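You operate a simulated robot arm through the tools that you are given. There is no shell and no other tool.

The job below is to be done with a simulated robot arm. You get a single attempt, and the scene is never put back.

JOB
Roll the cabinet skid to the stop on its ticket and pin it.
Fine: push that stop in first and leave the other out; brake off, roll the skid against the stop by its handle, brake on, then drop the pin through the lug. Keep clear of the rails while it rolls.

Only the result counts: the job must be done as asked and must still hold three seconds after the hand-in. Knocking over, shifting, dropping, spilling or breaking anything else fails it.

ROBOT AND FRAMES
A 7-joint arm with a two-finger parallel gripper, fixed in place. Base frame: the origin is on the floor under the middle of its stand, x ahead of it, y to its left, z up. Readings come in mm, rad, newtons and seconds.
It reaches about 1479 mm from its shoulder. Its first joint turns from -2.897 to 2.897 rad. Payload 4.4 kg.
The tool frame sits at the grasp point between the pads (the TCP): z along the fingers, y along the line on which they close. The tips reach 23 mm beyond it. The gripper opens to 94 mm. The fingers are 38 mm wide and 10 mm thick; the gripper's body (54 by 96 mm) begins 39 mm behind the TCP.
Orientation is told as [roll, pitch, yaw] about the base's x, y, z axes, in that order, counted from this pose: with the fingers straight down and closing along the base's y, the tool's x points along the base's -x, its y along +y and its z along -z.

CONTROLS
- The arm moves only by the tool servo_tool. Its argument "motion" is one flat list of numbers, 7 for each row, row after row: the closure in counts, from 0 (fully open) to 255 (shut), then the shift along the tool's x, y, z in mm, then the turn, a rotation vector about the tool's x, y, z in rad. In form: [claw, tx, ty, tz, rx, ry, rz, claw, tx, ty, tz, rx, ry, rz, ...]. A call has 1 to 20 rows; each row is the pose to reach, as a shift and turn from the pose commanded when the call began, along the tool's axes at that moment. Rows are played at 5 a second. More than 50 mm and 0.15 rad between two rows, or a gripper value outside its range, and nothing of the call is played. Where a pose cannot be reached the arm comes as near as it can. A force on the tool above 90 N (or 10 N above the force at the start of the call, whichever is more), or a blocked arm, ends the call early, and 0.2 s more pass. The fingers move at their own pace (about 72 mm/s each) and stop on an object; they squeeze with about 37 N. The grip force told is the motor's: it shows also when the fingers shut on nothing. Time passes only in rows, and 0.2 s behind the last, so rows that repeat a pose let the fingers close. It gives the time, the measured TCP pose, the force on the tool (base axes), the opening and the grip force at its end, in the units of the frame above (readings bear some noise), with the torque about the TCP (base axes, N m) and any sound that the robot's microphone picked up, and new pictures: "show" is both (left out), scene, wrist or none.
- Cameras (640 x 400 px; columns grow to the right, rows downward): "scene" is fixed at [216.7, 500.3, 1123]; the picture's right is [0.67, -0.74, 0.00], its down [-0.49, -0.44, -0.75] and it looks along [0.56, 0.50, -0.66] (base axes); focal length 280 px, centre (320, 200). "wrist" rides on the gripper at [86, 16, -74] in the tool frame; the picture's right is [-0.18, 0.98, 0.00], its down [-0.58, -0.11, -0.81] and it looks along [-0.79, -0.15, 0.59] (tool axes); focal length 243 px, centre (320, 200). There is no depth. A picture from a camera that has moved, and an enlarged one, comes with that camera's place and axes in the base frame and with its lens.
- close_up(camera, box): a new picture of the part [left, top, right, bottom] of that camera's present view, enlarged. No time passes.
- job_done(): hands the job in; it is judged then, once.

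Nothing tells you positions but the pictures and the camera data. Unless the task says otherwise, let go and move clear before handing in.

The tools are called by a JSON object that holds its "name" and its "arguments". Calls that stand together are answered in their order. servo_tool: Moves the arm, as the interface text tells. Its arguments: {"type":"object","properties":{"motion":{"type":"array","items":{"type":"number"}},"show":{"type":"string","enum":["both","scene","wrist","none"]}},"required":["motion"]} The other tools are called the same way: close_up (camera, box) takes an enlarged picture of a part of a camera's view; job_done () hands the job in.

At the start:

```text
time_s: 0.0
ee_pos: [565.7, 575.6, 942.0]
ee_rot: [-0.001, 0.0, 0.001]
wrist_force: [0.6, 0.4, -0.2]
torque: [-0.03, -0.01, -0.03]
grip_width: 94.1
gripper_force: 0.1
```

scene: 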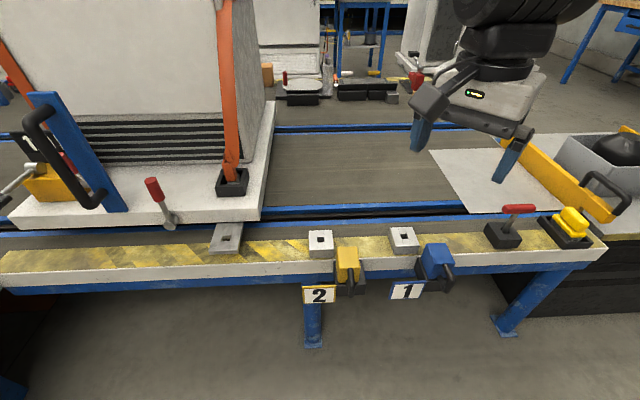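
wrist: 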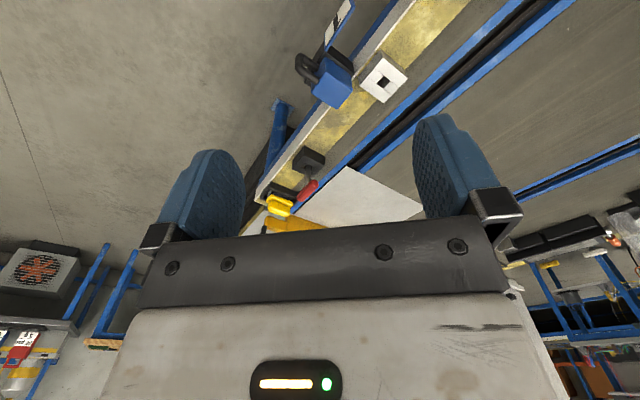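

I see a skid carrying a cabinet on rails at the left of the view. A bench edge carries two stops, 2 (yellow) and 1 (blue), and there is a pin with a red handle at the right. I'll look at the details first, starting with the ticket.

{"name": "close_up", "arguments": {"camera": "scene", "box": [0, 60, 280, 240]}}

{"name": "close_up", "arguments": {"camera": "scene", "box": [200, 200, 480, 320]}}

{"name": "close_up", "arguments": {"camera": "scene", "box": [460, 120, 640, 260]}}

{"name": "close_up", "arguments": {"camera": "scene", "box": [0, 80, 120, 230]}}

```text
2.22 times, centred on (140, 150) of scene
camera zoom: at [216.7, 500.3, 1123.0], right [0.67, -0.74, 0.0], down [-0.49, -0.44, -0.75], along [0.56, 0.5, -0.66], focal length 623 px, centre (720, 311)
```

zoom: 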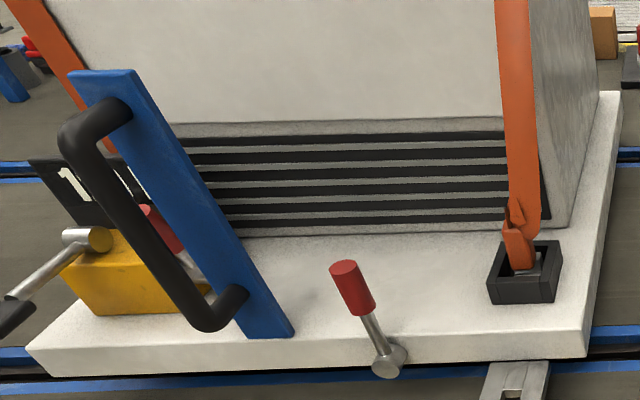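

```text
2.29 times, centred on (340, 260) of scene
camera zoom: at [216.7, 500.3, 1123.0], right [0.67, -0.74, 0.0], down [-0.49, -0.44, -0.75], along [0.56, 0.5, -0.66], focal length 641 px, centre (274, 63)
```

zoom: 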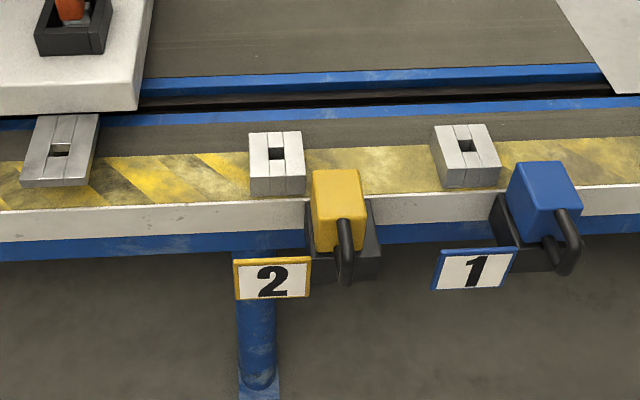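

```text
2.86 times, centred on (550, 190) of scene
camera zoom: at [216.7, 500.3, 1123.0], right [0.67, -0.74, 0.0], down [-0.49, -0.44, -0.75], along [0.56, 0.5, -0.66], focal length 802 px, centre (-337, 229)
```

zoom: 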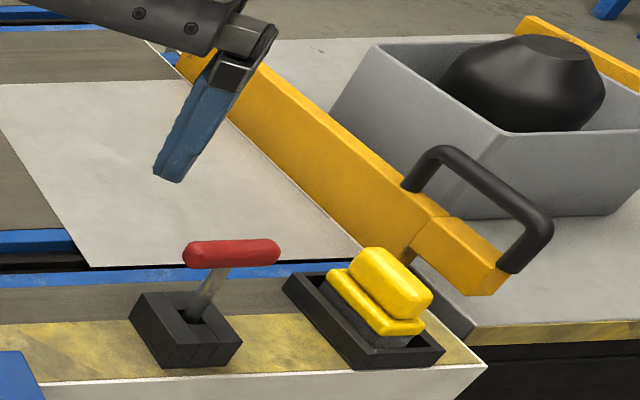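

```text
2.67 times, centred on (60, 155) of scene
camera zoom: at [216.7, 500.3, 1123.0], right [0.67, -0.74, 0.0], down [-0.49, -0.44, -0.75], along [0.56, 0.5, -0.66], focal length 748 px, centre (1013, 320)
```

zoom: 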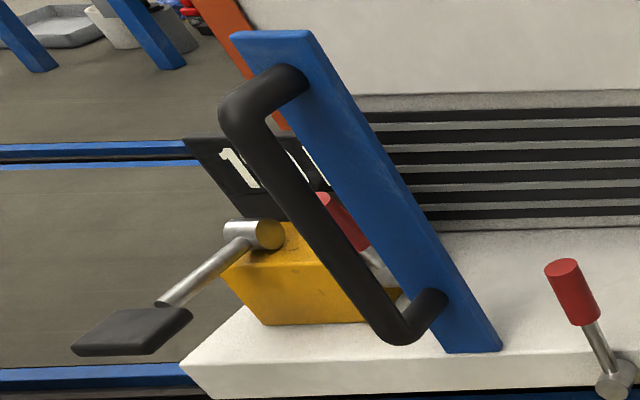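

{"name": "servo_tool", "arguments": {"motion": [0, 0, 0, 0, 0, 0, -0.15, 0, 0, 0, 0, 0, 0, -0.3, 0, 0, 0, 0, 0, 0, -0.45, 0, 0, 0, 0, 0, 0, -0.6, 0, 0, 0, 0, 0, 0, -0.75, 0, 0, 0, 0, 0, 0, -0.9, 0, 0, 0, 0, 0, 0, -1.05, 0, 0, 0, 0, 0, 0, -1.2, 0, 0, 0, 0, 0, 0, -1.35, 0, 0, 0, 0, 0, 0, -1.5], "show": "both"}}

```text
time_s: 2.2
ee_pos: [565.3, 574.9, 940.8]
ee_rot: [-0.001, 0.0, 1.503]
wrist_force: [0.4, 0.7, 0.1]
torque: [-0.02, 0.03, 0.01]
grip_width: 93.8
gripper_force: 0.0
camera wrist: at [543.2, 489.1, 1016.0], right [-0.97, 0.25, 0.0], down [0.15, 0.57, 0.81], along [0.2, 0.78, -0.59], focal length 243 px, centre (320, 200)
```

scene: 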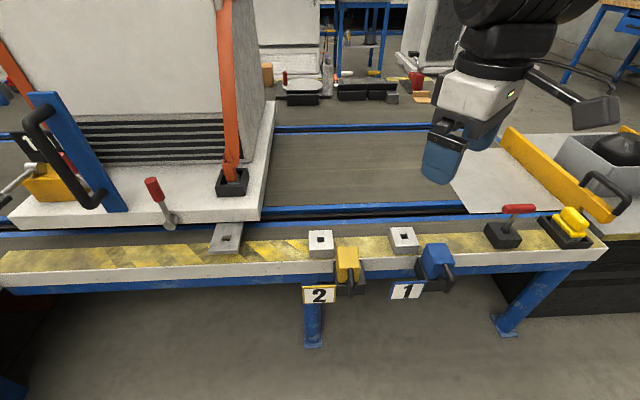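
wrist: 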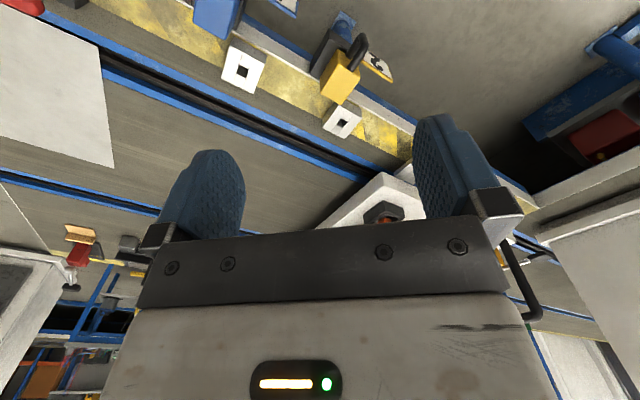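

{"name": "servo_tool", "arguments": {"motion": [0, -22.6, 36.6, 0, 0, -0.025, 0, 0, -45.2, 73.2, 0, 0, -0.05, 0, 0, -67.8, 109.8, 0, 0, -0.075, 0, 0, -90.4, 146.4, 0, 0, -0.1, 0, 0, -113, 183, 0, 0, -0.125, 0, 0, -135.6, 219.6, 0, 0, -0.15, 0, 0, -158.2, 256.2, 0, 0, -0.175, 0, 0, -180.8, 292.8, 0, 0, -0.2, 0, 0, -203.4, 329.4, 0, 0, -0.225, 0, 0, -226, 366, 0, 0, -0.25, 0], "show": "both"}}

```text
time_s: 4.4
ee_pos: [216.0, 824.6, 940.2]
ee_rot: [0.0, -0.25, 1.501]
wrist_force: [0.0, 0.2, -0.2]
torque: [0.01, -0.01, -0.01]
grip_width: 94.2
gripper_force: 0.0
camera wrist: at [193.4, 724.6, 990.2], right [-0.97, 0.25, 0.05], down [0.13, 0.36, 0.93], along [0.21, 0.9, -0.38], focal length 243 px, centre (320, 200)
```

scene: 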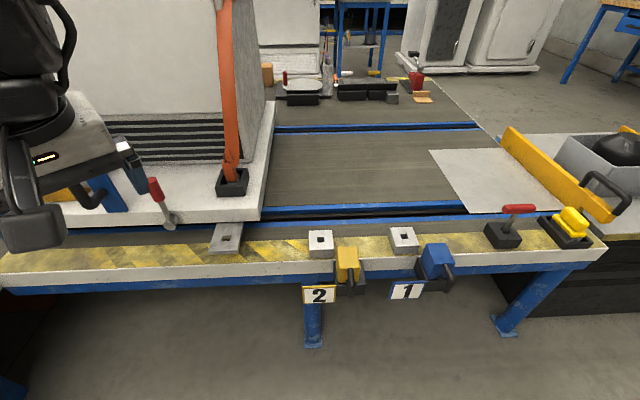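
wrist: 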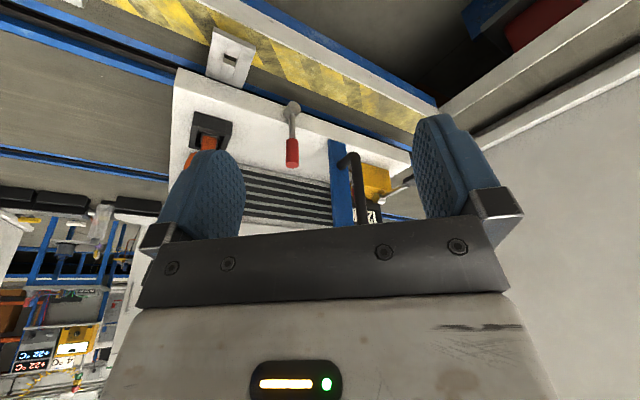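

{"name": "close_up", "arguments": {"camera": "wrist", "box": [270, 90, 430, 230]}}

{"name": "close_up", "arguments": {"camera": "wrist", "box": [160, 10, 400, 170]}}

```text
2.86 times, centred on (350, 160) of wrist
camera zoom: at [193.4, 724.6, 990.2], right [-0.97, 0.25, 0.05], down [0.13, 0.36, 0.93], along [0.21, 0.9, -0.38], focal length 693 px, centre (234, 314)
```

zoom: 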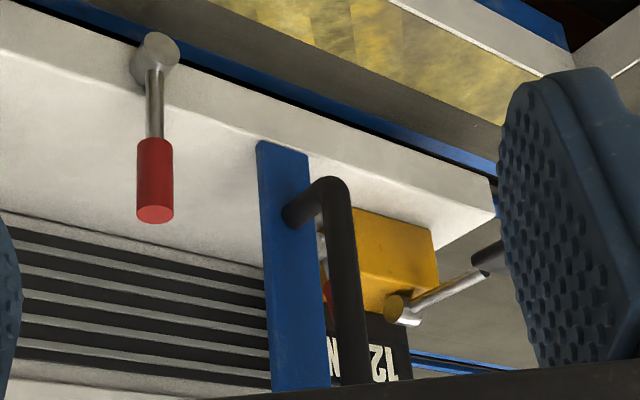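

```text
2.50 times, centred on (280, 90) of wrist
camera zoom: at [193.4, 724.6, 990.2], right [-0.97, 0.25, 0.05], down [0.13, 0.36, 0.93], along [0.21, 0.9, -0.38], focal length 606 px, centre (420, 475)
```

zoom: 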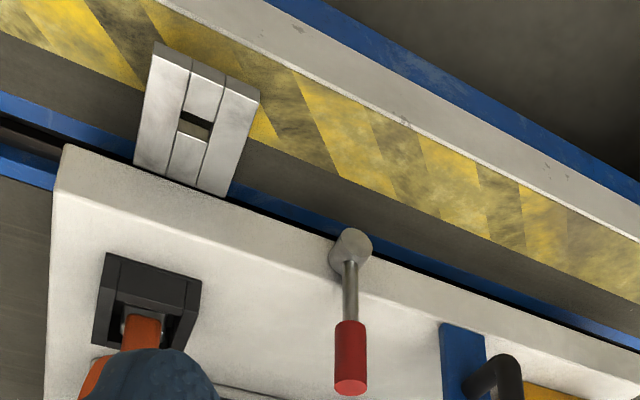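

{"name": "servo_tool", "arguments": {"motion": [0, 0, 0, 0, 0, -0.14, 0, 0, 0, 0, 0, 0, -0.28, 0, 0, 0, 0, 0, 0, -0.42, 0, 0, 0, 0, 0, 0, -0.56, 0, 0, 0, 0, 0, 0, -0.6, 0], "show": "both"}}

```text
time_s: 5.6
ee_pos: [216.2, 827.2, 945.3]
ee_rot: [-0.002, -0.856, 1.503]
wrist_force: [0.3, -0.7, 7.9]
torque: [-0.38, 0.0, 0.0]
grip_width: 93.8
gripper_force: 0.1
camera wrist: at [191.6, 715.4, 928.1], right [-0.97, 0.19, 0.14], down [0.09, -0.23, 0.97], along [0.21, 0.95, 0.21], focal length 243 px, centre (320, 200)
```

scene: 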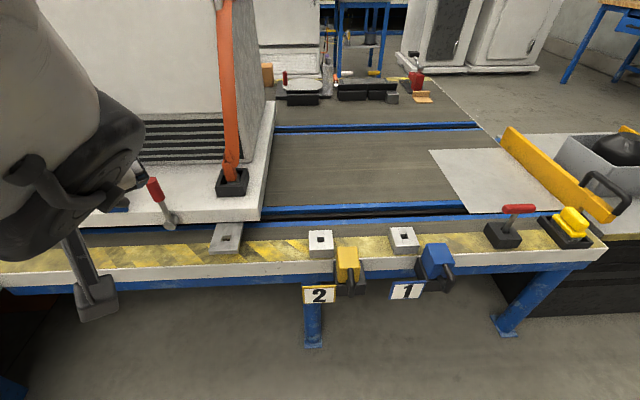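
wrist: 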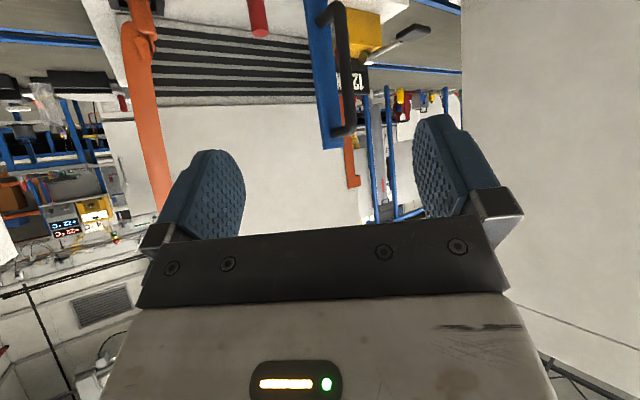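

{"name": "close_up", "arguments": {"camera": "wrist", "box": [290, 0, 450, 120]}}

{"name": "close_up", "arguments": {"camera": "wrist", "box": [120, 60, 420, 240]}}

```text
3.33 times, centred on (370, 60) of wrist
camera zoom: at [191.6, 715.4, 928.1], right [-0.97, 0.19, 0.14], down [0.09, -0.23, 0.97], along [0.21, 0.95, 0.21], focal length 809 px, centre (153, 667)
```

zoom: 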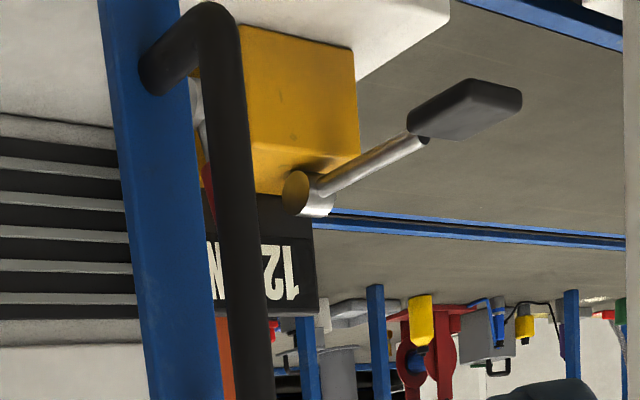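

```text
2.13 times, centred on (270, 150) of wrist
camera zoom: at [191.6, 715.4, 928.1], right [-0.97, 0.19, 0.14], down [0.09, -0.23, 0.97], along [0.21, 0.95, 0.21], focal length 518 px, centre (427, 307)
```

zoom: 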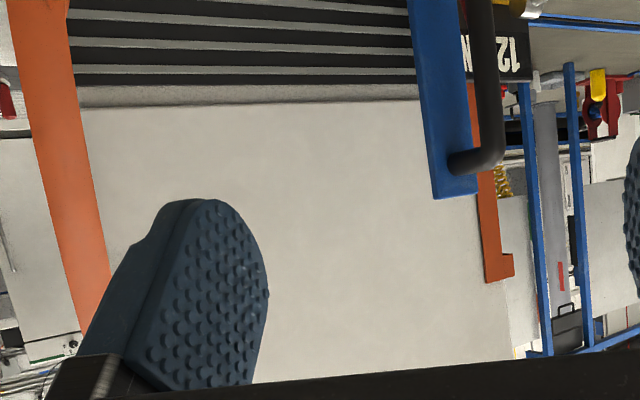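

{"name": "servo_tool", "arguments": {"motion": [0, 0, 0, -45, 0, 0, 0, 0, 0, 0, -90, 0, 0, 0, 0, 0, 0, -135, 0, 0, 0, 0, 0, 0, -180, 0, 0, 0, 0, 0, 0, -225, 0, 0, 0, 0, 0, 0, -270, 0, 0, 0], "show": "both"}}

```text
time_s: 7.0
ee_pos: [200.1, 621.7, 1117.6]
ee_rot: [0.0, -0.848, 1.501]
wrist_force: [0.3, -0.2, 0.3]
torque: [0.05, 0.04, 0.01]
grip_width: 94.1
gripper_force: 0.0
camera wrist: at [175.9, 510.2, 1102.1], right [-0.97, 0.19, 0.14], down [0.09, -0.23, 0.97], along [0.22, 0.96, 0.2], focal length 243 px, centre (320, 200)
```

scene: 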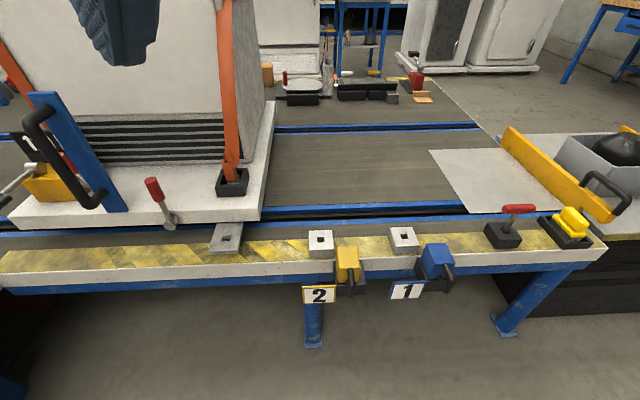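
wrist: 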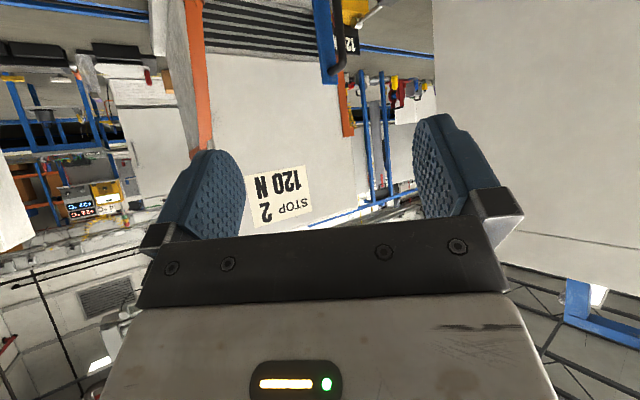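

{"name": "close_up", "arguments": {"camera": "wrist", "box": [230, 150, 330, 235]}}

{"name": "close_up", "arguments": {"camera": "wrist", "box": [300, 0, 420, 80]}}

{"name": "close_up", "arguments": {"camera": "scene", "box": [0, 80, 120, 230]}}

```text
4.71 times, centred on (280, 192) of wrist
camera zoom: at [175.9, 510.2, 1102.1], right [-0.97, 0.19, 0.14], down [0.09, -0.23, 0.97], along [0.22, 0.96, 0.2], focal length 1142 px, centre (508, 235)
```

zoom: 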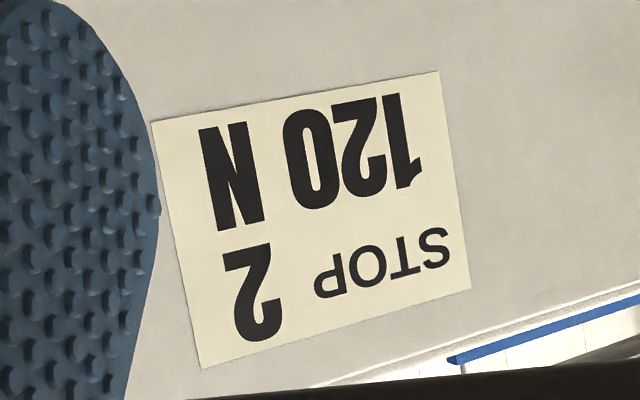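

```text
5.00 times, centred on (360, 40) of wrist
camera zoom: at [175.9, 510.2, 1102.1], right [-0.97, 0.19, 0.14], down [0.09, -0.23, 0.97], along [0.22, 0.96, 0.2], focal length 1213 px, centre (120, 1000)
```

zoom: 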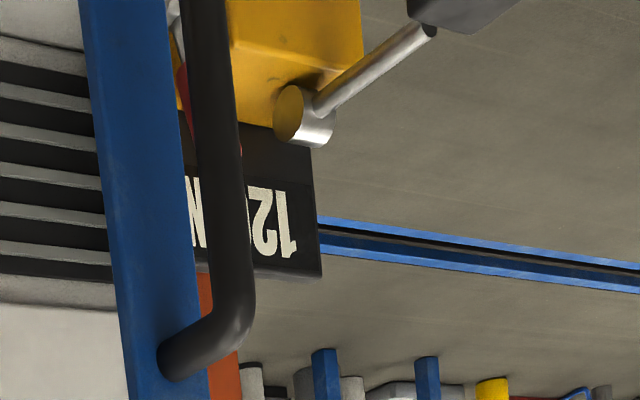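

```text
2.67 times, centred on (60, 155) of scene
camera zoom: at [216.7, 500.3, 1123.0], right [0.67, -0.74, 0.0], down [-0.49, -0.44, -0.75], along [0.56, 0.5, -0.66], focal length 748 px, centre (1013, 320)
```

zoom: 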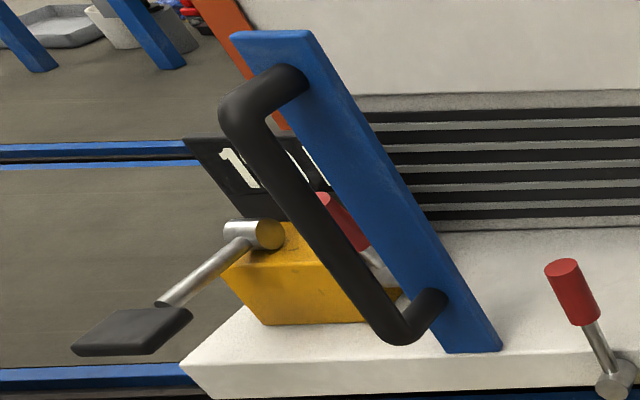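

{"name": "servo_tool", "arguments": {"motion": [0, -7.85, 20.4, 41.7, 0, 0.06, 0, 0, -15.7, 40.8, 83.4, 0, 0.12, 0, 0, -23.55, 61.2, 125.1, 0, 0.18, 0, 0, -31.4, 81.6, 166.8, 0, 0.24, 0, 0, -39.25, 102, 208.5, 0, 0.3, 0, 0, -47.1, 122.4, 250.2, 0, 0.36, 0, 0, -54.95, 142.8, 291.9, 0, 0.42, 0, 0, -62.8, 163.2, 333.6, 0, 0.48, 0, 0, -70.65, 183.6, 375.3, 0, 0.54, 0, 0, -78.5, 204, 417, 0, 0.6, 0], "show": "both"}}

```text
time_s: 8.6
ee_pos: [144.7, 849.7, 1147.9]
ee_rot: [-0.002, -0.644, 1.427]
wrist_force: [0.1, 0.5, -0.2]
torque: [0.01, 0.01, 0.01]
grip_width: 94.1
gripper_force: 0.0
stopped in row 8: the arm was blocked; the commanded pose is now the measured one
camera wrist: at [111.4, 739.6, 1155.7], right [-0.95, 0.29, 0.11], down [0.1, -0.03, 0.99], along [0.29, 0.96, 0.0], focal length 243 px, centre (320, 200)
```

scene: 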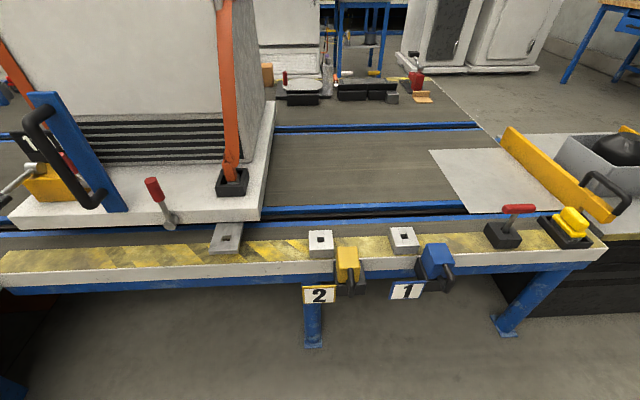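
wrist: 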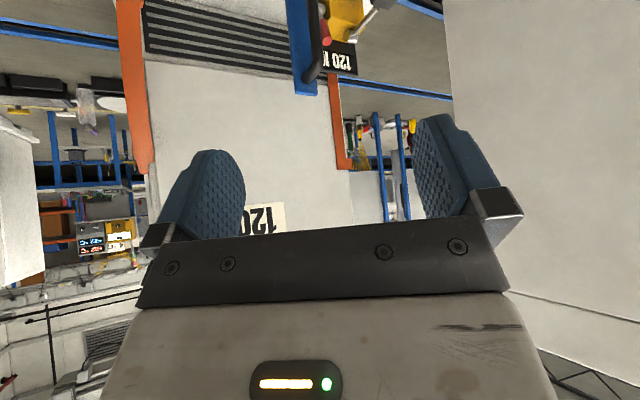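

{"name": "close_up", "arguments": {"camera": "wrist", "box": [280, 0, 400, 90]}}

```text
4.44 times, centred on (340, 45) of wrist
camera zoom: at [111.4, 739.6, 1155.7], right [-0.95, 0.29, 0.11], down [0.1, -0.03, 0.99], along [0.29, 0.96, 0.0], focal length 1078 px, centre (231, 889)
```

zoom: 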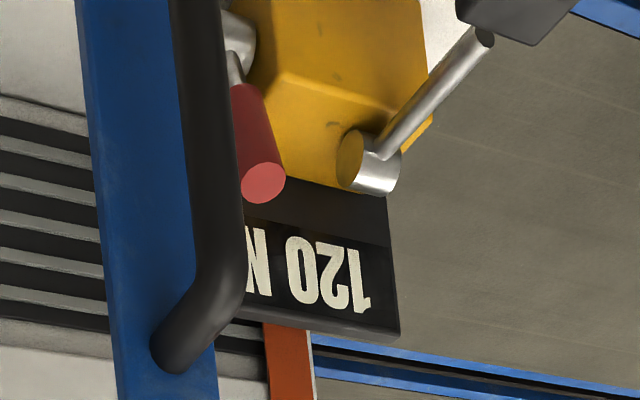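

{"name": "servo_tool", "arguments": {"motion": [0, 0, 0, 0, 0, 0.1, 0, 0, 0, 0, 0, 0, 0.2, 0, 0, 0, 0, 0, 0, 0.3, 0, 0, 0, 0, 0, 0, 0.4, 0, 0, 0, 0, 0, 0, 0.5, 0, 0, 0, 0, 0, 0, 0.6, 0], "show": "wrist"}}

```text
time_s: 10.0
ee_pos: [141.1, 851.4, 1138.2]
ee_rot: [0.0, -0.03, 1.431]
wrist_force: [-1.0, 6.3, -3.3]
torque: [-0.34, -0.17, -0.01]
grip_width: 94.0
gripper_force: 0.0
camera wrist: at [111.7, 766.2, 1209.2], right [-0.95, 0.32, 0.0], down [0.18, 0.54, 0.82], along [0.26, 0.78, -0.57], focal length 243 px, centre (320, 200)
```

wrist: 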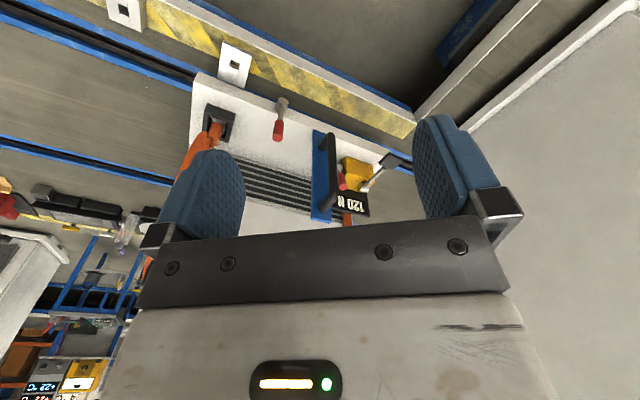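

{"name": "close_up", "arguments": {"camera": "wrist", "box": [250, 80, 430, 230]}}

{"name": "close_up", "arguments": {"camera": "wrist", "box": [90, 0, 310, 160]}}

```text
2.67 times, centred on (340, 155) of wrist
camera zoom: at [111.7, 766.2, 1209.2], right [-0.95, 0.32, 0.0], down [0.18, 0.54, 0.82], along [0.26, 0.78, -0.57], focal length 647 px, centre (267, 320)
```

zoom: 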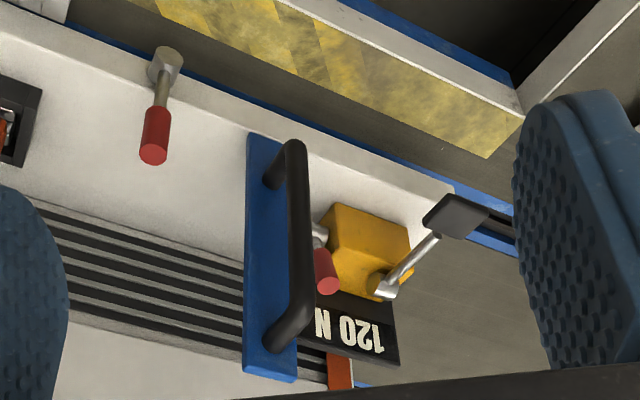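

```text
2.50 times, centred on (200, 80) of wrist
camera zoom: at [111.7, 766.2, 1209.2], right [-0.95, 0.32, 0.0], down [0.18, 0.54, 0.82], along [0.26, 0.78, -0.57], focal length 606 px, centre (620, 500)
```

zoom: 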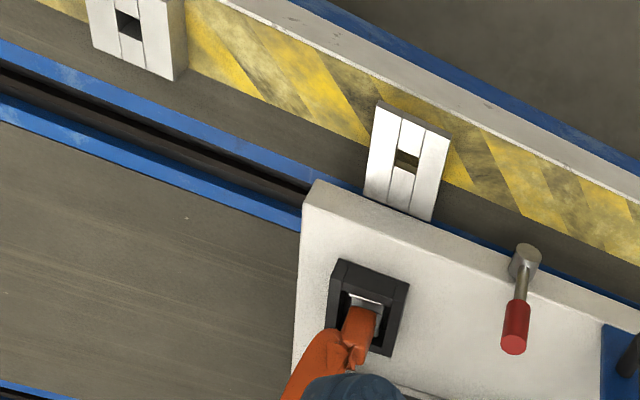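

{"name": "servo_tool", "arguments": {"motion": [0, -21.8, 16.8, 32, 0, 0, 0, 0, -43.6, 33.6, 64, 0, 0, 0, 0, -65.4, 50.4, 96, 0, 0, 0, 0, -87.2, 67.2, 128, 0, 0, 0, 0, -109, 84, 160, 0, 0, 0, 0, -130.6, 100.9, 192, 0, 0, 0], "show": "wrist"}}

```text
time_s: 11.6
ee_pos: [98.6, 999.0, 1002.1]
ee_rot: [0.003, -0.085, 1.394]
wrist_force: [0.2, 0.0, 1.0]
torque: [-0.01, -0.01, -0.05]
grip_width: 94.0
gripper_force: 0.0
stopped in row 6: the arm was blocked; the commanded pose is now the measured one
camera wrist: at [65.0, 910.9, 1068.9], right [-0.93, 0.35, 0.02], down [0.2, 0.48, 0.85], along [0.29, 0.8, -0.52], focal length 243 px, centre (320, 200)
```

wrist: 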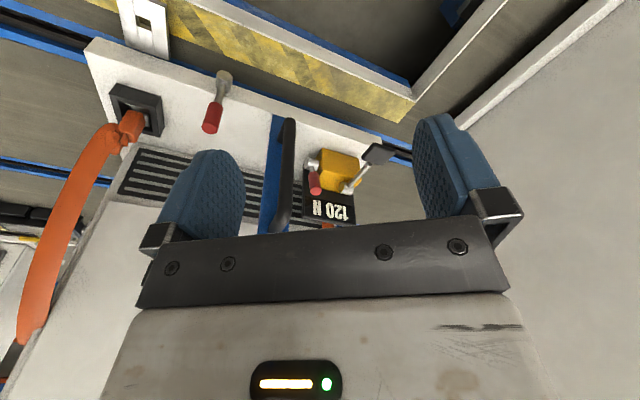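

{"name": "close_up", "arguments": {"camera": "wrist", "box": [250, 100, 410, 230]}}

{"name": "close_up", "arguments": {"camera": "wrist", "box": [80, 0, 280, 140]}}

{"name": "close_up", "arguments": {"camera": "scene", "box": [130, 160, 250, 260]}}

```text
3.08 times, centred on (330, 165) of wrist
camera zoom: at [65.0, 910.9, 1068.9], right [-0.93, 0.35, 0.02], down [0.2, 0.48, 0.85], along [0.29, 0.8, -0.52], focal length 746 px, centre (289, 308)
```

zoom: 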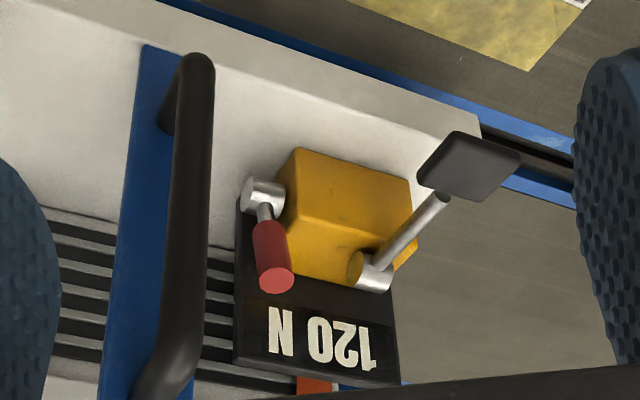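

```text
2.86 times, centred on (180, 70) of wrist
camera zoom: at [65.0, 910.9, 1068.9], right [-0.93, 0.35, 0.02], down [0.2, 0.48, 0.85], along [0.29, 0.8, -0.52], focal length 693 px, centre (720, 571)
```

zoom: 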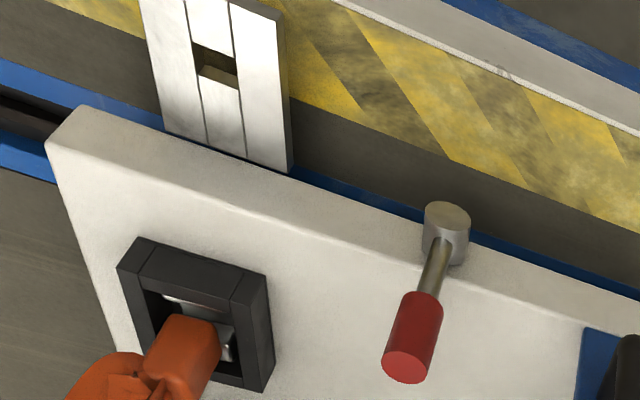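

```text
4.00 times, centred on (190, 210) of scene
camera zoom: at [216.7, 500.3, 1123.0], right [0.67, -0.74, 0.0], down [-0.49, -0.44, -0.75], along [0.56, 0.5, -0.66], focal length 1122 px, centre (840, 160)
```

zoom: 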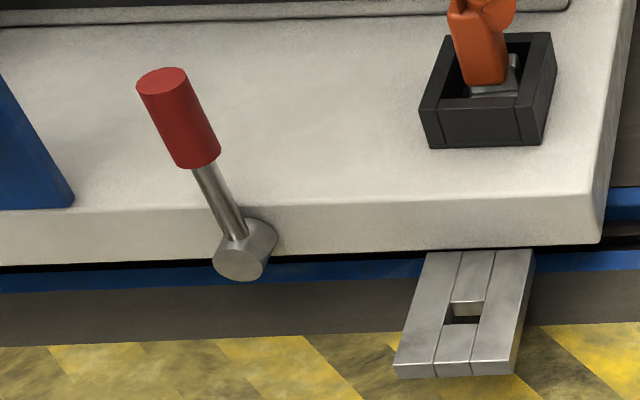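

{"name": "servo_tool", "arguments": {"motion": [0, 45, 0, 0, 0, 0, 0, 0, 90, 0, 0, 0, 0, 0, 0, 135, 0, 0, 0, 0, 0, 0, 180, -20, 20, 0, 0.0, 0, 0, 200, -50, 50, 0, 0.05, 0, 0, 200, -80, 80, 0, 0.085, 0], "show": "both"}}

```text
refused: row 4 steps farther than a row can; nothing moved
```

{"name": "servo_tool", "arguments": {"motion": [0, 45, 0, 0, 0, 0, 0, 0, 90, 0, 0, 0, 0, 0, 0, 135, 0, 0, 0, 0, 0, 0, 170, -15, 15, 0, 0.0, 0, 0, 190, -45, 45, 0, 0.05, 0, 0, 200, -75, 75, 0, 0.085, 0], "show": "both"}}

```text
time_s: 13.0
ee_pos: [131.5, 797.7, 912.1]
ee_rot: [0.005, 0.002, 1.402]
wrist_force: [0.7, 1.1, 0.0]
torque: [-0.07, 0.02, 0.0]
grip_width: 94.0
gripper_force: 0.0
camera wrist: at [100.5, 714.5, 986.7], right [-0.94, 0.35, 0.0], down [0.21, 0.55, 0.81], along [0.28, 0.76, -0.59], focal length 243 px, centre (320, 200)
```

scene: 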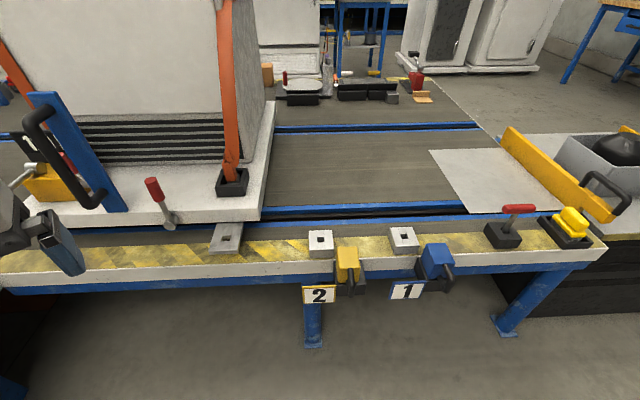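
wrist: 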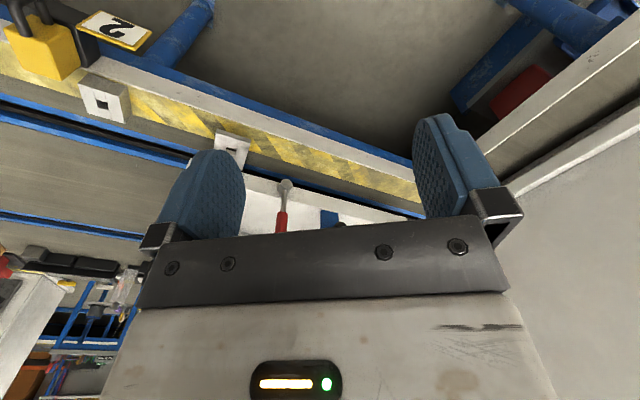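

{"name": "servo_tool", "arguments": {"motion": [0, 23.3, -36.1, 17, 0, 0, 0.052, 0, 46.7, -72.2, 34, 0, 0, 0.104, 0, 70, -108.4, 51, 0, 0, 0.155, 0, 93.4, -144.5, 68, 0, 0, 0.207, 0, 116.7, -180.6, 85, 0, 0, 0.259, 0, 140.1, -216.7, 102, 0, 0, 0.31, 0, 163.4, -252.9, 119, 0, 0, 0.362, 0, 186.8, -289, 136, 0, 0, 0.414], "show": "both"}}

```text
time_s: 14.8
ee_pos: [385.9, 562.5, 772.0]
ee_rot: [0.004, 0.004, 0.983]
wrist_force: [-0.6, 0.7, -0.9]
torque: [0.03, 0.02, 0.03]
grip_width: 94.1
gripper_force: 0.1
camera wrist: at [324.6, 499.4, 846.8], right [-0.72, 0.7, 0.0], down [0.42, 0.42, 0.8], along [0.56, 0.58, -0.59], focal length 243 px, centre (320, 200)
```

scene: 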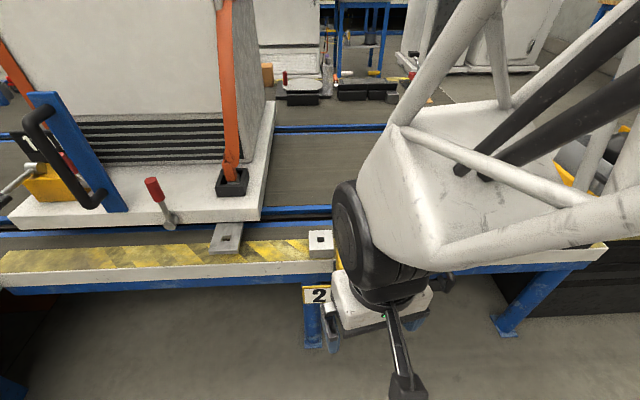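
wrist: 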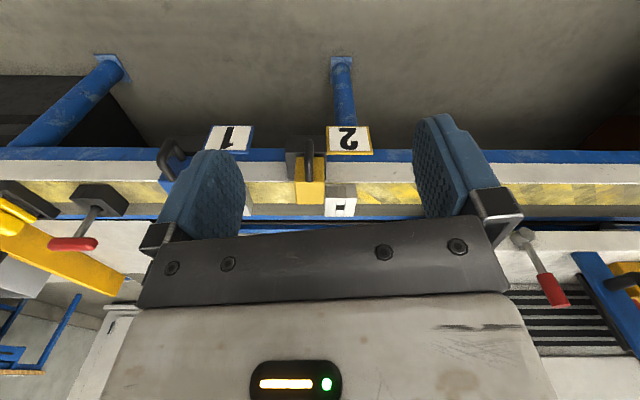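

{"name": "close_up", "arguments": {"camera": "wrist", "box": [240, 110, 420, 230]}}

{"name": "close_up", "arguments": {"camera": "wrist", "box": [0, 140, 180, 280]}}

{"name": "close_up", "arguments": {"camera": "wrist", "box": [490, 200, 640, 320]}}

```text
3.33 times, centred on (330, 170) of wrist
camera zoom: at [324.6, 499.4, 846.8], right [-0.72, 0.7, 0.0], down [0.42, 0.42, 0.8], along [0.56, 0.58, -0.59], focal length 809 px, centre (287, 300)
```

zoom: 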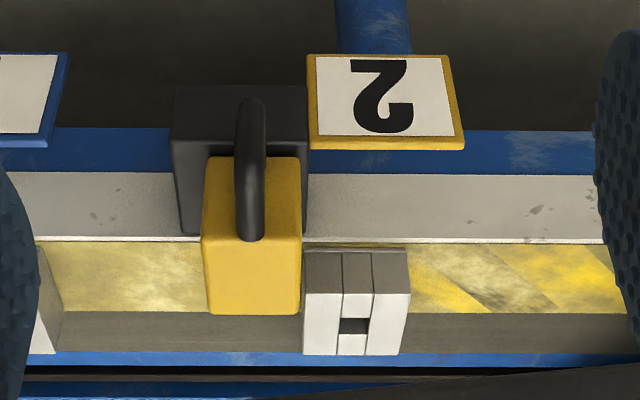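

```text
2.86 times, centred on (90, 210) of wrist
camera zoom: at [324.6, 499.4, 846.8], right [-0.72, 0.7, 0.0], down [0.42, 0.42, 0.8], along [0.56, 0.58, -0.59], focal length 693 px, centre (977, 171)
```

zoom: 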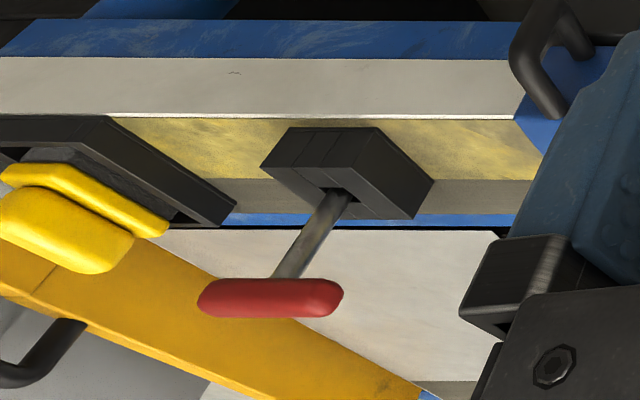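

```text
3.33 times, centred on (565, 260) of wrist
camera zoom: at [324.6, 499.4, 846.8], right [-0.72, 0.7, 0.0], down [0.42, 0.42, 0.8], along [0.56, 0.58, -0.59], focal length 809 px, centre (-497, 0)
```

zoom: 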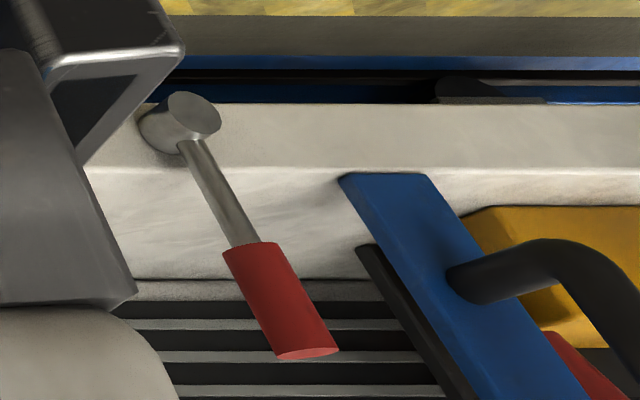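

{"name": "servo_tool", "arguments": {"motion": [0, -19.9, 13.9, 10.7, 0, 0, 0.139, 0, -39.8, 27.9, 21.3, 0, 0, 0.278, 0, -59.7, 41.8, 32, 0, 0, 0.417, 0, -79.6, 55.7, 42.7, 0, 0, 0.556, 0, -99.4, 69.7, 53.3, 0, 0, 0.695, 0, -119.3, 83.6, 64, 0, 0, 0.834, 0, -139.2, 97.5, 74.7, 0, 0, 0.973, 0, -159.1, 111.5, 85.3, 0, 0, 1.112, 0, -179, 125.4, 96, 0, 0, 1.251], "show": "both"}}

```text
time_s: 16.8
ee_pos: [380.0, 779.4, 676.0]
ee_rot: [-0.003, 0.004, -0.271]
wrist_force: [-0.3, 0.6, -0.2]
torque: [0.0, -0.01, 0.03]
grip_width: 94.1
gripper_force: 0.0
camera wrist: at [300.6, 818.3, 750.3], right [0.44, 0.9, 0.0], down [0.54, -0.26, 0.8], along [0.72, -0.35, -0.59], focal length 243 px, centre (320, 200)
```

scene: 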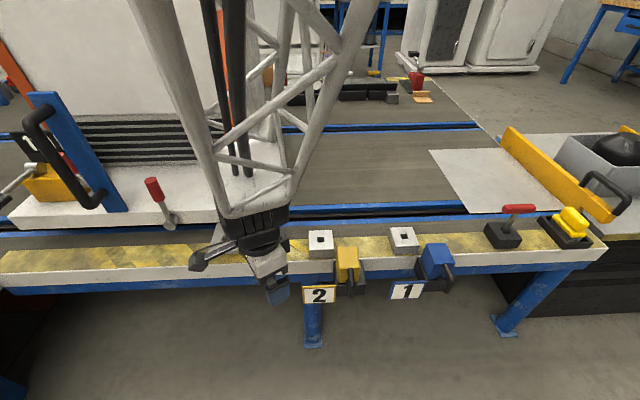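
wrist: 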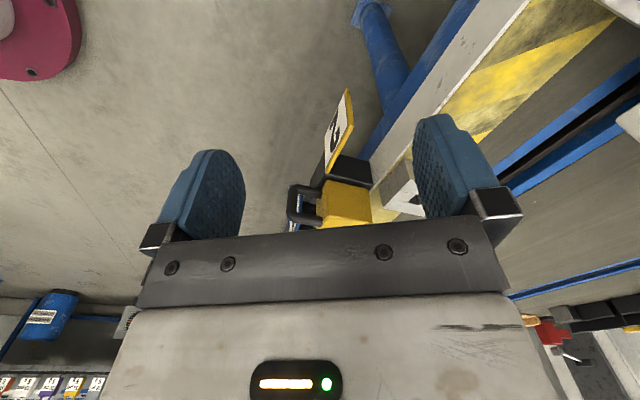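

{"name": "close_up", "arguments": {"camera": "wrist", "box": [270, 80, 430, 240]}}

```text
2.50 times, centred on (350, 160) of wrist
camera zoom: at [300.6, 818.3, 750.3], right [0.44, 0.9, 0.0], down [0.54, -0.26, 0.8], along [0.72, -0.35, -0.59], focal length 606 px, centre (245, 300)
```

zoom: 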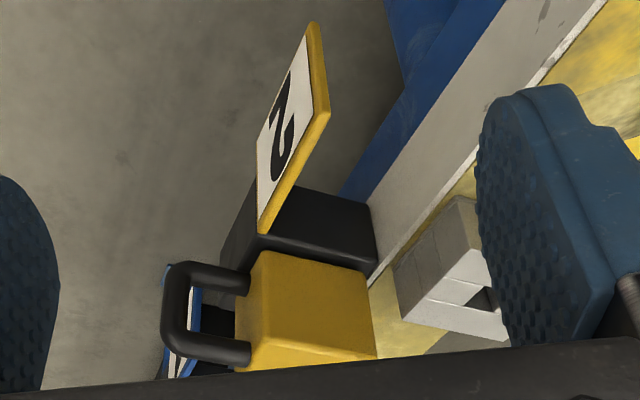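

{"name": "servo_tool", "arguments": {"motion": [255, -17, -12.7, -1, 0, 0, -0.1345, 255, -34, -25.5, -2, 0, 0, -0.269, 255, -51, -38.2, -2, 0, 0, -0.4035, 255, -68, -51, -3, 0, 0, -0.538, 255, -85, -63.7, -3, 0, 0, -0.6725, 255, -102, -76.4, -4, 0, 0, -0.807, 255, -119, -89.2, -4, 0, 0, -0.9415, 255, -136, -102, -4, 0, 0, -1.076], "show": "both"}}

```text
time_s: 18.6
ee_pos: [483.2, 646.2, 680.5]
ee_rot: [0.002, 0.004, 0.809]
wrist_force: [0.2, 0.0, 0.3]
torque: [0.0, 0.0, 0.01]
grip_width: 0.0
gripper_force: 36.3
camera wrist: at [412.1, 595.2, 754.9], right [-0.58, 0.81, 0.0], down [0.48, 0.35, 0.8], along [0.65, 0.47, -0.6], focal length 243 px, centre (320, 200)
```

scene: 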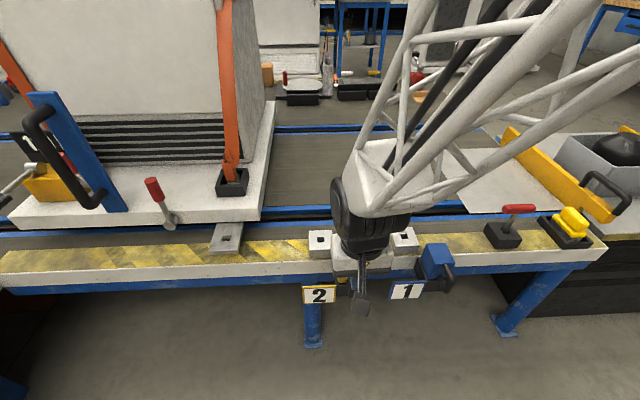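
wrist: 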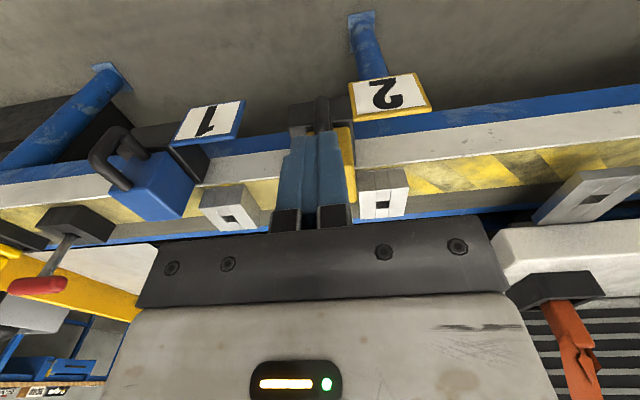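

{"name": "servo_tool", "arguments": {"motion": [255, 0, 0, 33, 0, 0, 0, 255, 0, 0, 66, 0, 0, 0, 255, 0, 0, 98, 0, 0, 0], "show": "both"}}

```text
time_s: 19.4
ee_pos: [482.6, 645.6, 583.7]
ee_rot: [0.002, 0.003, 0.808]
wrist_force: [-0.2, 0.0, 1.4]
torque: [-0.01, 0.02, -0.01]
grip_width: 0.0
gripper_force: 37.1
camera wrist: at [411.7, 593.9, 658.3], right [-0.58, 0.81, 0.0], down [0.48, 0.35, 0.8], along [0.65, 0.47, -0.59], focal length 243 px, centre (320, 200)
```

scene: 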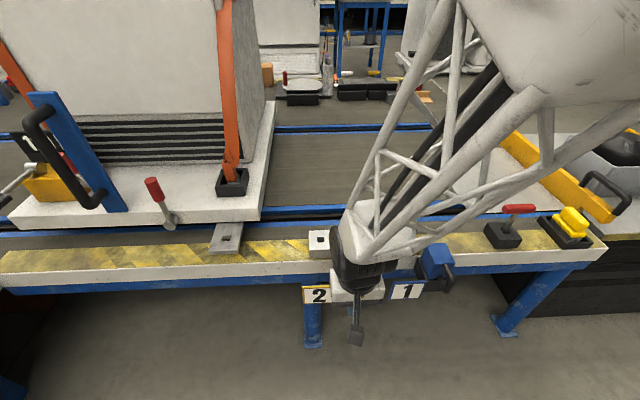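
wrist: 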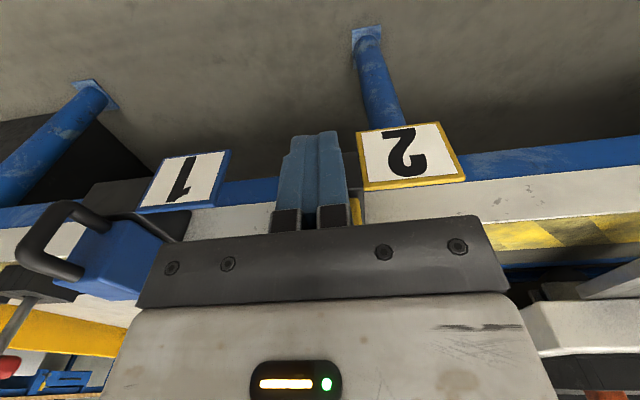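

{"name": "servo_tool", "arguments": {"motion": [255, -10, 0, 0, 0, 0, 0, 255, -18, 0, 0, 0, 0, 0, 255, -24, 0, 0, 0, 0, 0, 255, -30, 0, 0, 0, 0, 0, 255, -36, 0, 0, 0, 0, 0], "show": "both"}}

```text
time_s: 20.6
ee_pos: [506.7, 671.5, 582.7]
ee_rot: [0.002, 0.004, 0.808]
wrist_force: [-0.6, -1.3, -0.8]
torque: [0.02, 0.02, 0.0]
grip_width: 0.0
gripper_force: 37.3
camera wrist: at [436.3, 620.9, 657.6], right [-0.58, 0.81, 0.0], down [0.48, 0.35, 0.8], along [0.65, 0.47, -0.6], focal length 243 px, centre (320, 200)
```

scene: 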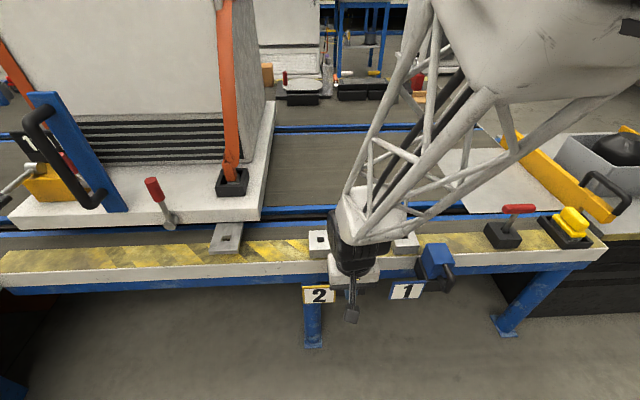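
wrist: 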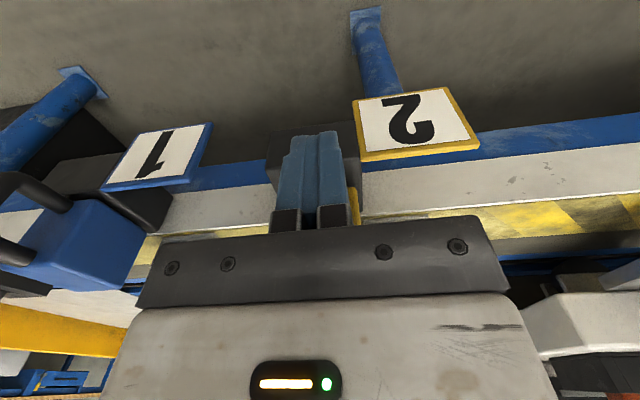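

{"name": "servo_tool", "arguments": {"motion": [255, -6, 0, 0, 0, 0, 0, 255, -12, 0, 0, 0, 0, 0, 255, -18, 0, 0, 0, 0, 0, 255, -24, 0, 0, 0, 0, 0, 255, -30, 0, 0, 0, 0, 0], "show": "wrist"}}

```text
time_s: 21.8
ee_pos: [529.3, 694.4, 582.6]
ee_rot: [0.002, 0.003, 0.806]
wrist_force: [-1.0, 0.2, 1.0]
torque: [0.02, -0.02, 0.0]
grip_width: 0.1
gripper_force: 37.1
camera wrist: at [457.5, 642.8, 656.8], right [-0.58, 0.81, 0.0], down [0.48, 0.35, 0.8], along [0.65, 0.47, -0.6], focal length 243 px, centre (320, 200)
```

wrist: 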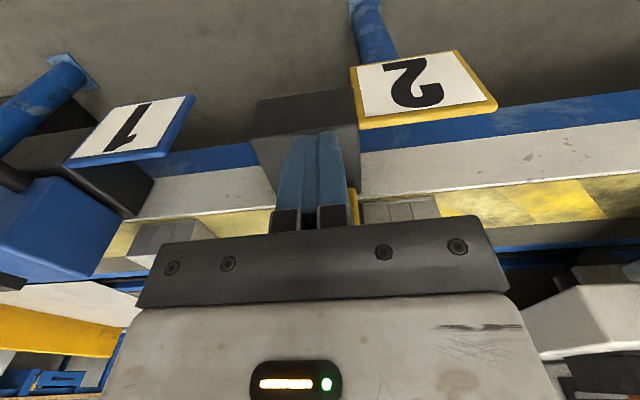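

{"name": "servo_tool", "arguments": {"motion": [255, -6, 0, 0, 0, 0, 0, 255, -12, 0, 0, 0, 0, 0, 255, -18, 0, 0, 0, 0, 0, 255, -24, 0, 0, 0, 0, 0, 255, -30, 0, 0, 0, 0, 0], "show": "wrist"}}

```text
time_s: 22.4
ee_pos: [531.6, 696.0, 580.5]
ee_rot: [0.003, 0.014, 0.808]
wrist_force: [-15.5, -13.4, 7.5]
torque: [0.11, -0.14, -0.07]
grip_width: 0.0
gripper_force: 37.7
stopped in row 2: the force on the tool passed its limit at 109 N (the readings are from after the stop); the commanded pose is now the measured one
camera wrist: at [461.3, 646.2, 655.1], right [-0.58, 0.81, 0.0], down [0.49, 0.35, 0.8], along [0.65, 0.46, -0.6], focal length 243 px, centre (320, 200)
```

wrist: 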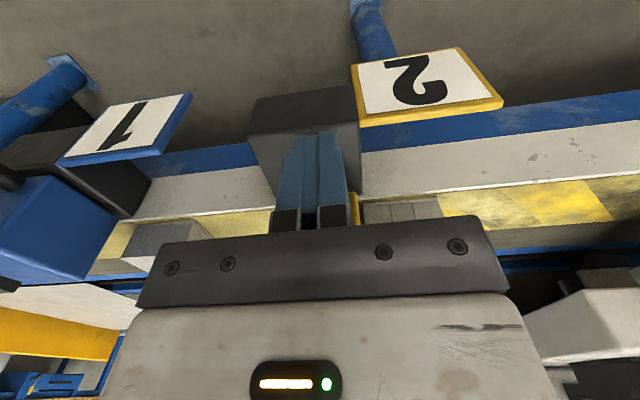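

{"name": "servo_tool", "arguments": {"motion": [255, 12, 0, -3, 0, 0, 0, 255, 50, 0, -10, 0, 0, 0, 255, 80, 0, -50, 0, 0, 0, 255, 100, 0, -95, 0, 0, 0], "show": "both"}}

```text
time_s: 23.4
ee_pos: [466.6, 625.5, 675.1]
ee_rot: [0.002, 0.014, 0.81]
wrist_force: [0.2, -0.7, 0.1]
torque: [-0.02, -0.04, -0.01]
grip_width: 0.0
gripper_force: 37.2
camera wrist: at [395.2, 574.9, 751.3], right [-0.58, 0.81, 0.0], down [0.49, 0.35, 0.8], along [0.65, 0.47, -0.6], focal length 243 px, centre (320, 200)
```

scene: 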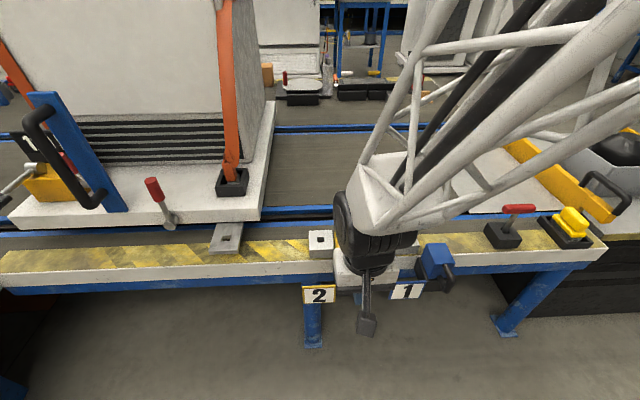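
wrist: 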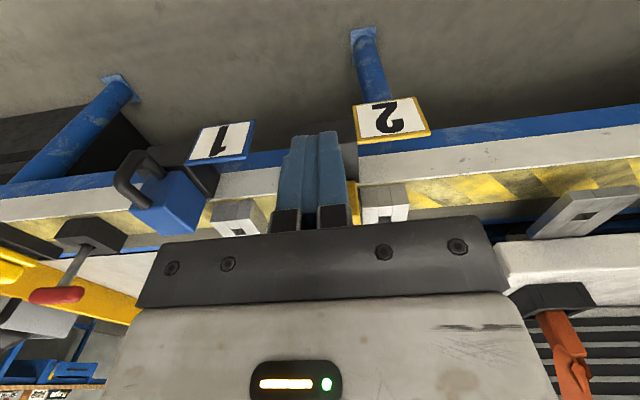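

{"name": "servo_tool", "arguments": {"motion": [0, 2.4, 38.7, -19.4, 0, 0, -0.045, 0, 4.7, 77.3, -38.9, 0, 0, -0.09, 0, 7.1, 116, -58.3, 0, 0, -0.134, 0, 9.4, 154.6, -77.8, 0, 0, -0.179, 0, 11.8, 193.3, -97.2, 0, 0, -0.224, 0, 14.1, 231.9, -116.7, 0, 0, -0.269, 0, 16.5, 270.6, -136.1, 0, 0, -0.313, 0, 18.8, 309.2, -155.6, 0, 0, -0.358, 0, 21.2, 347.9, -175, 0, 0, -0.403], "show": "both"}}

```text
time_s: 25.4
ee_pos: [201.1, 852.5, 850.9]
ee_rot: [0.007, 0.011, 1.211]
wrist_force: [0.2, 0.3, 0.0]
torque: [0.03, -0.01, 0.01]
grip_width: 93.9
gripper_force: 0.0
camera wrist: at [156.2, 777.9, 926.6], right [-0.86, 0.52, 0.0], down [0.31, 0.51, 0.8], along [0.41, 0.69, -0.6], focal length 243 px, centre (320, 200)
```

scene: 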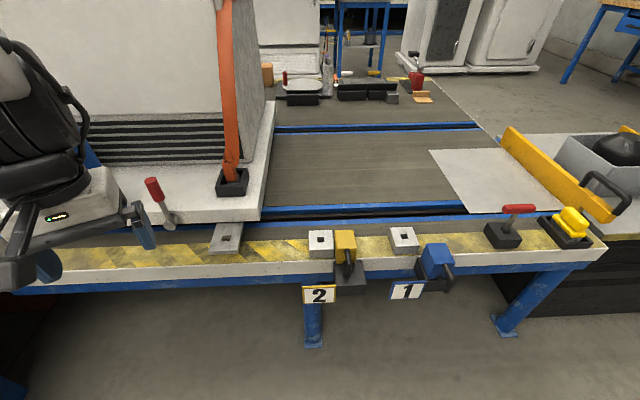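
wrist: 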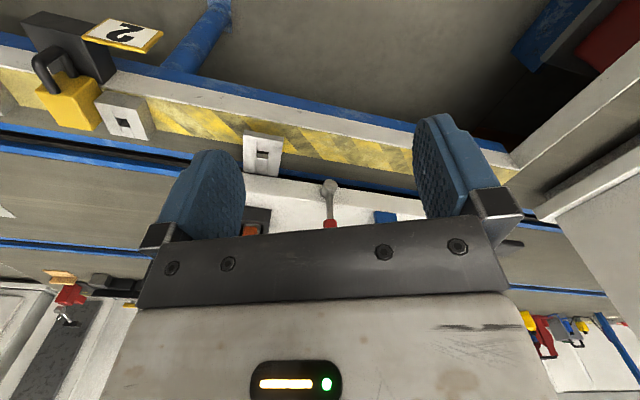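

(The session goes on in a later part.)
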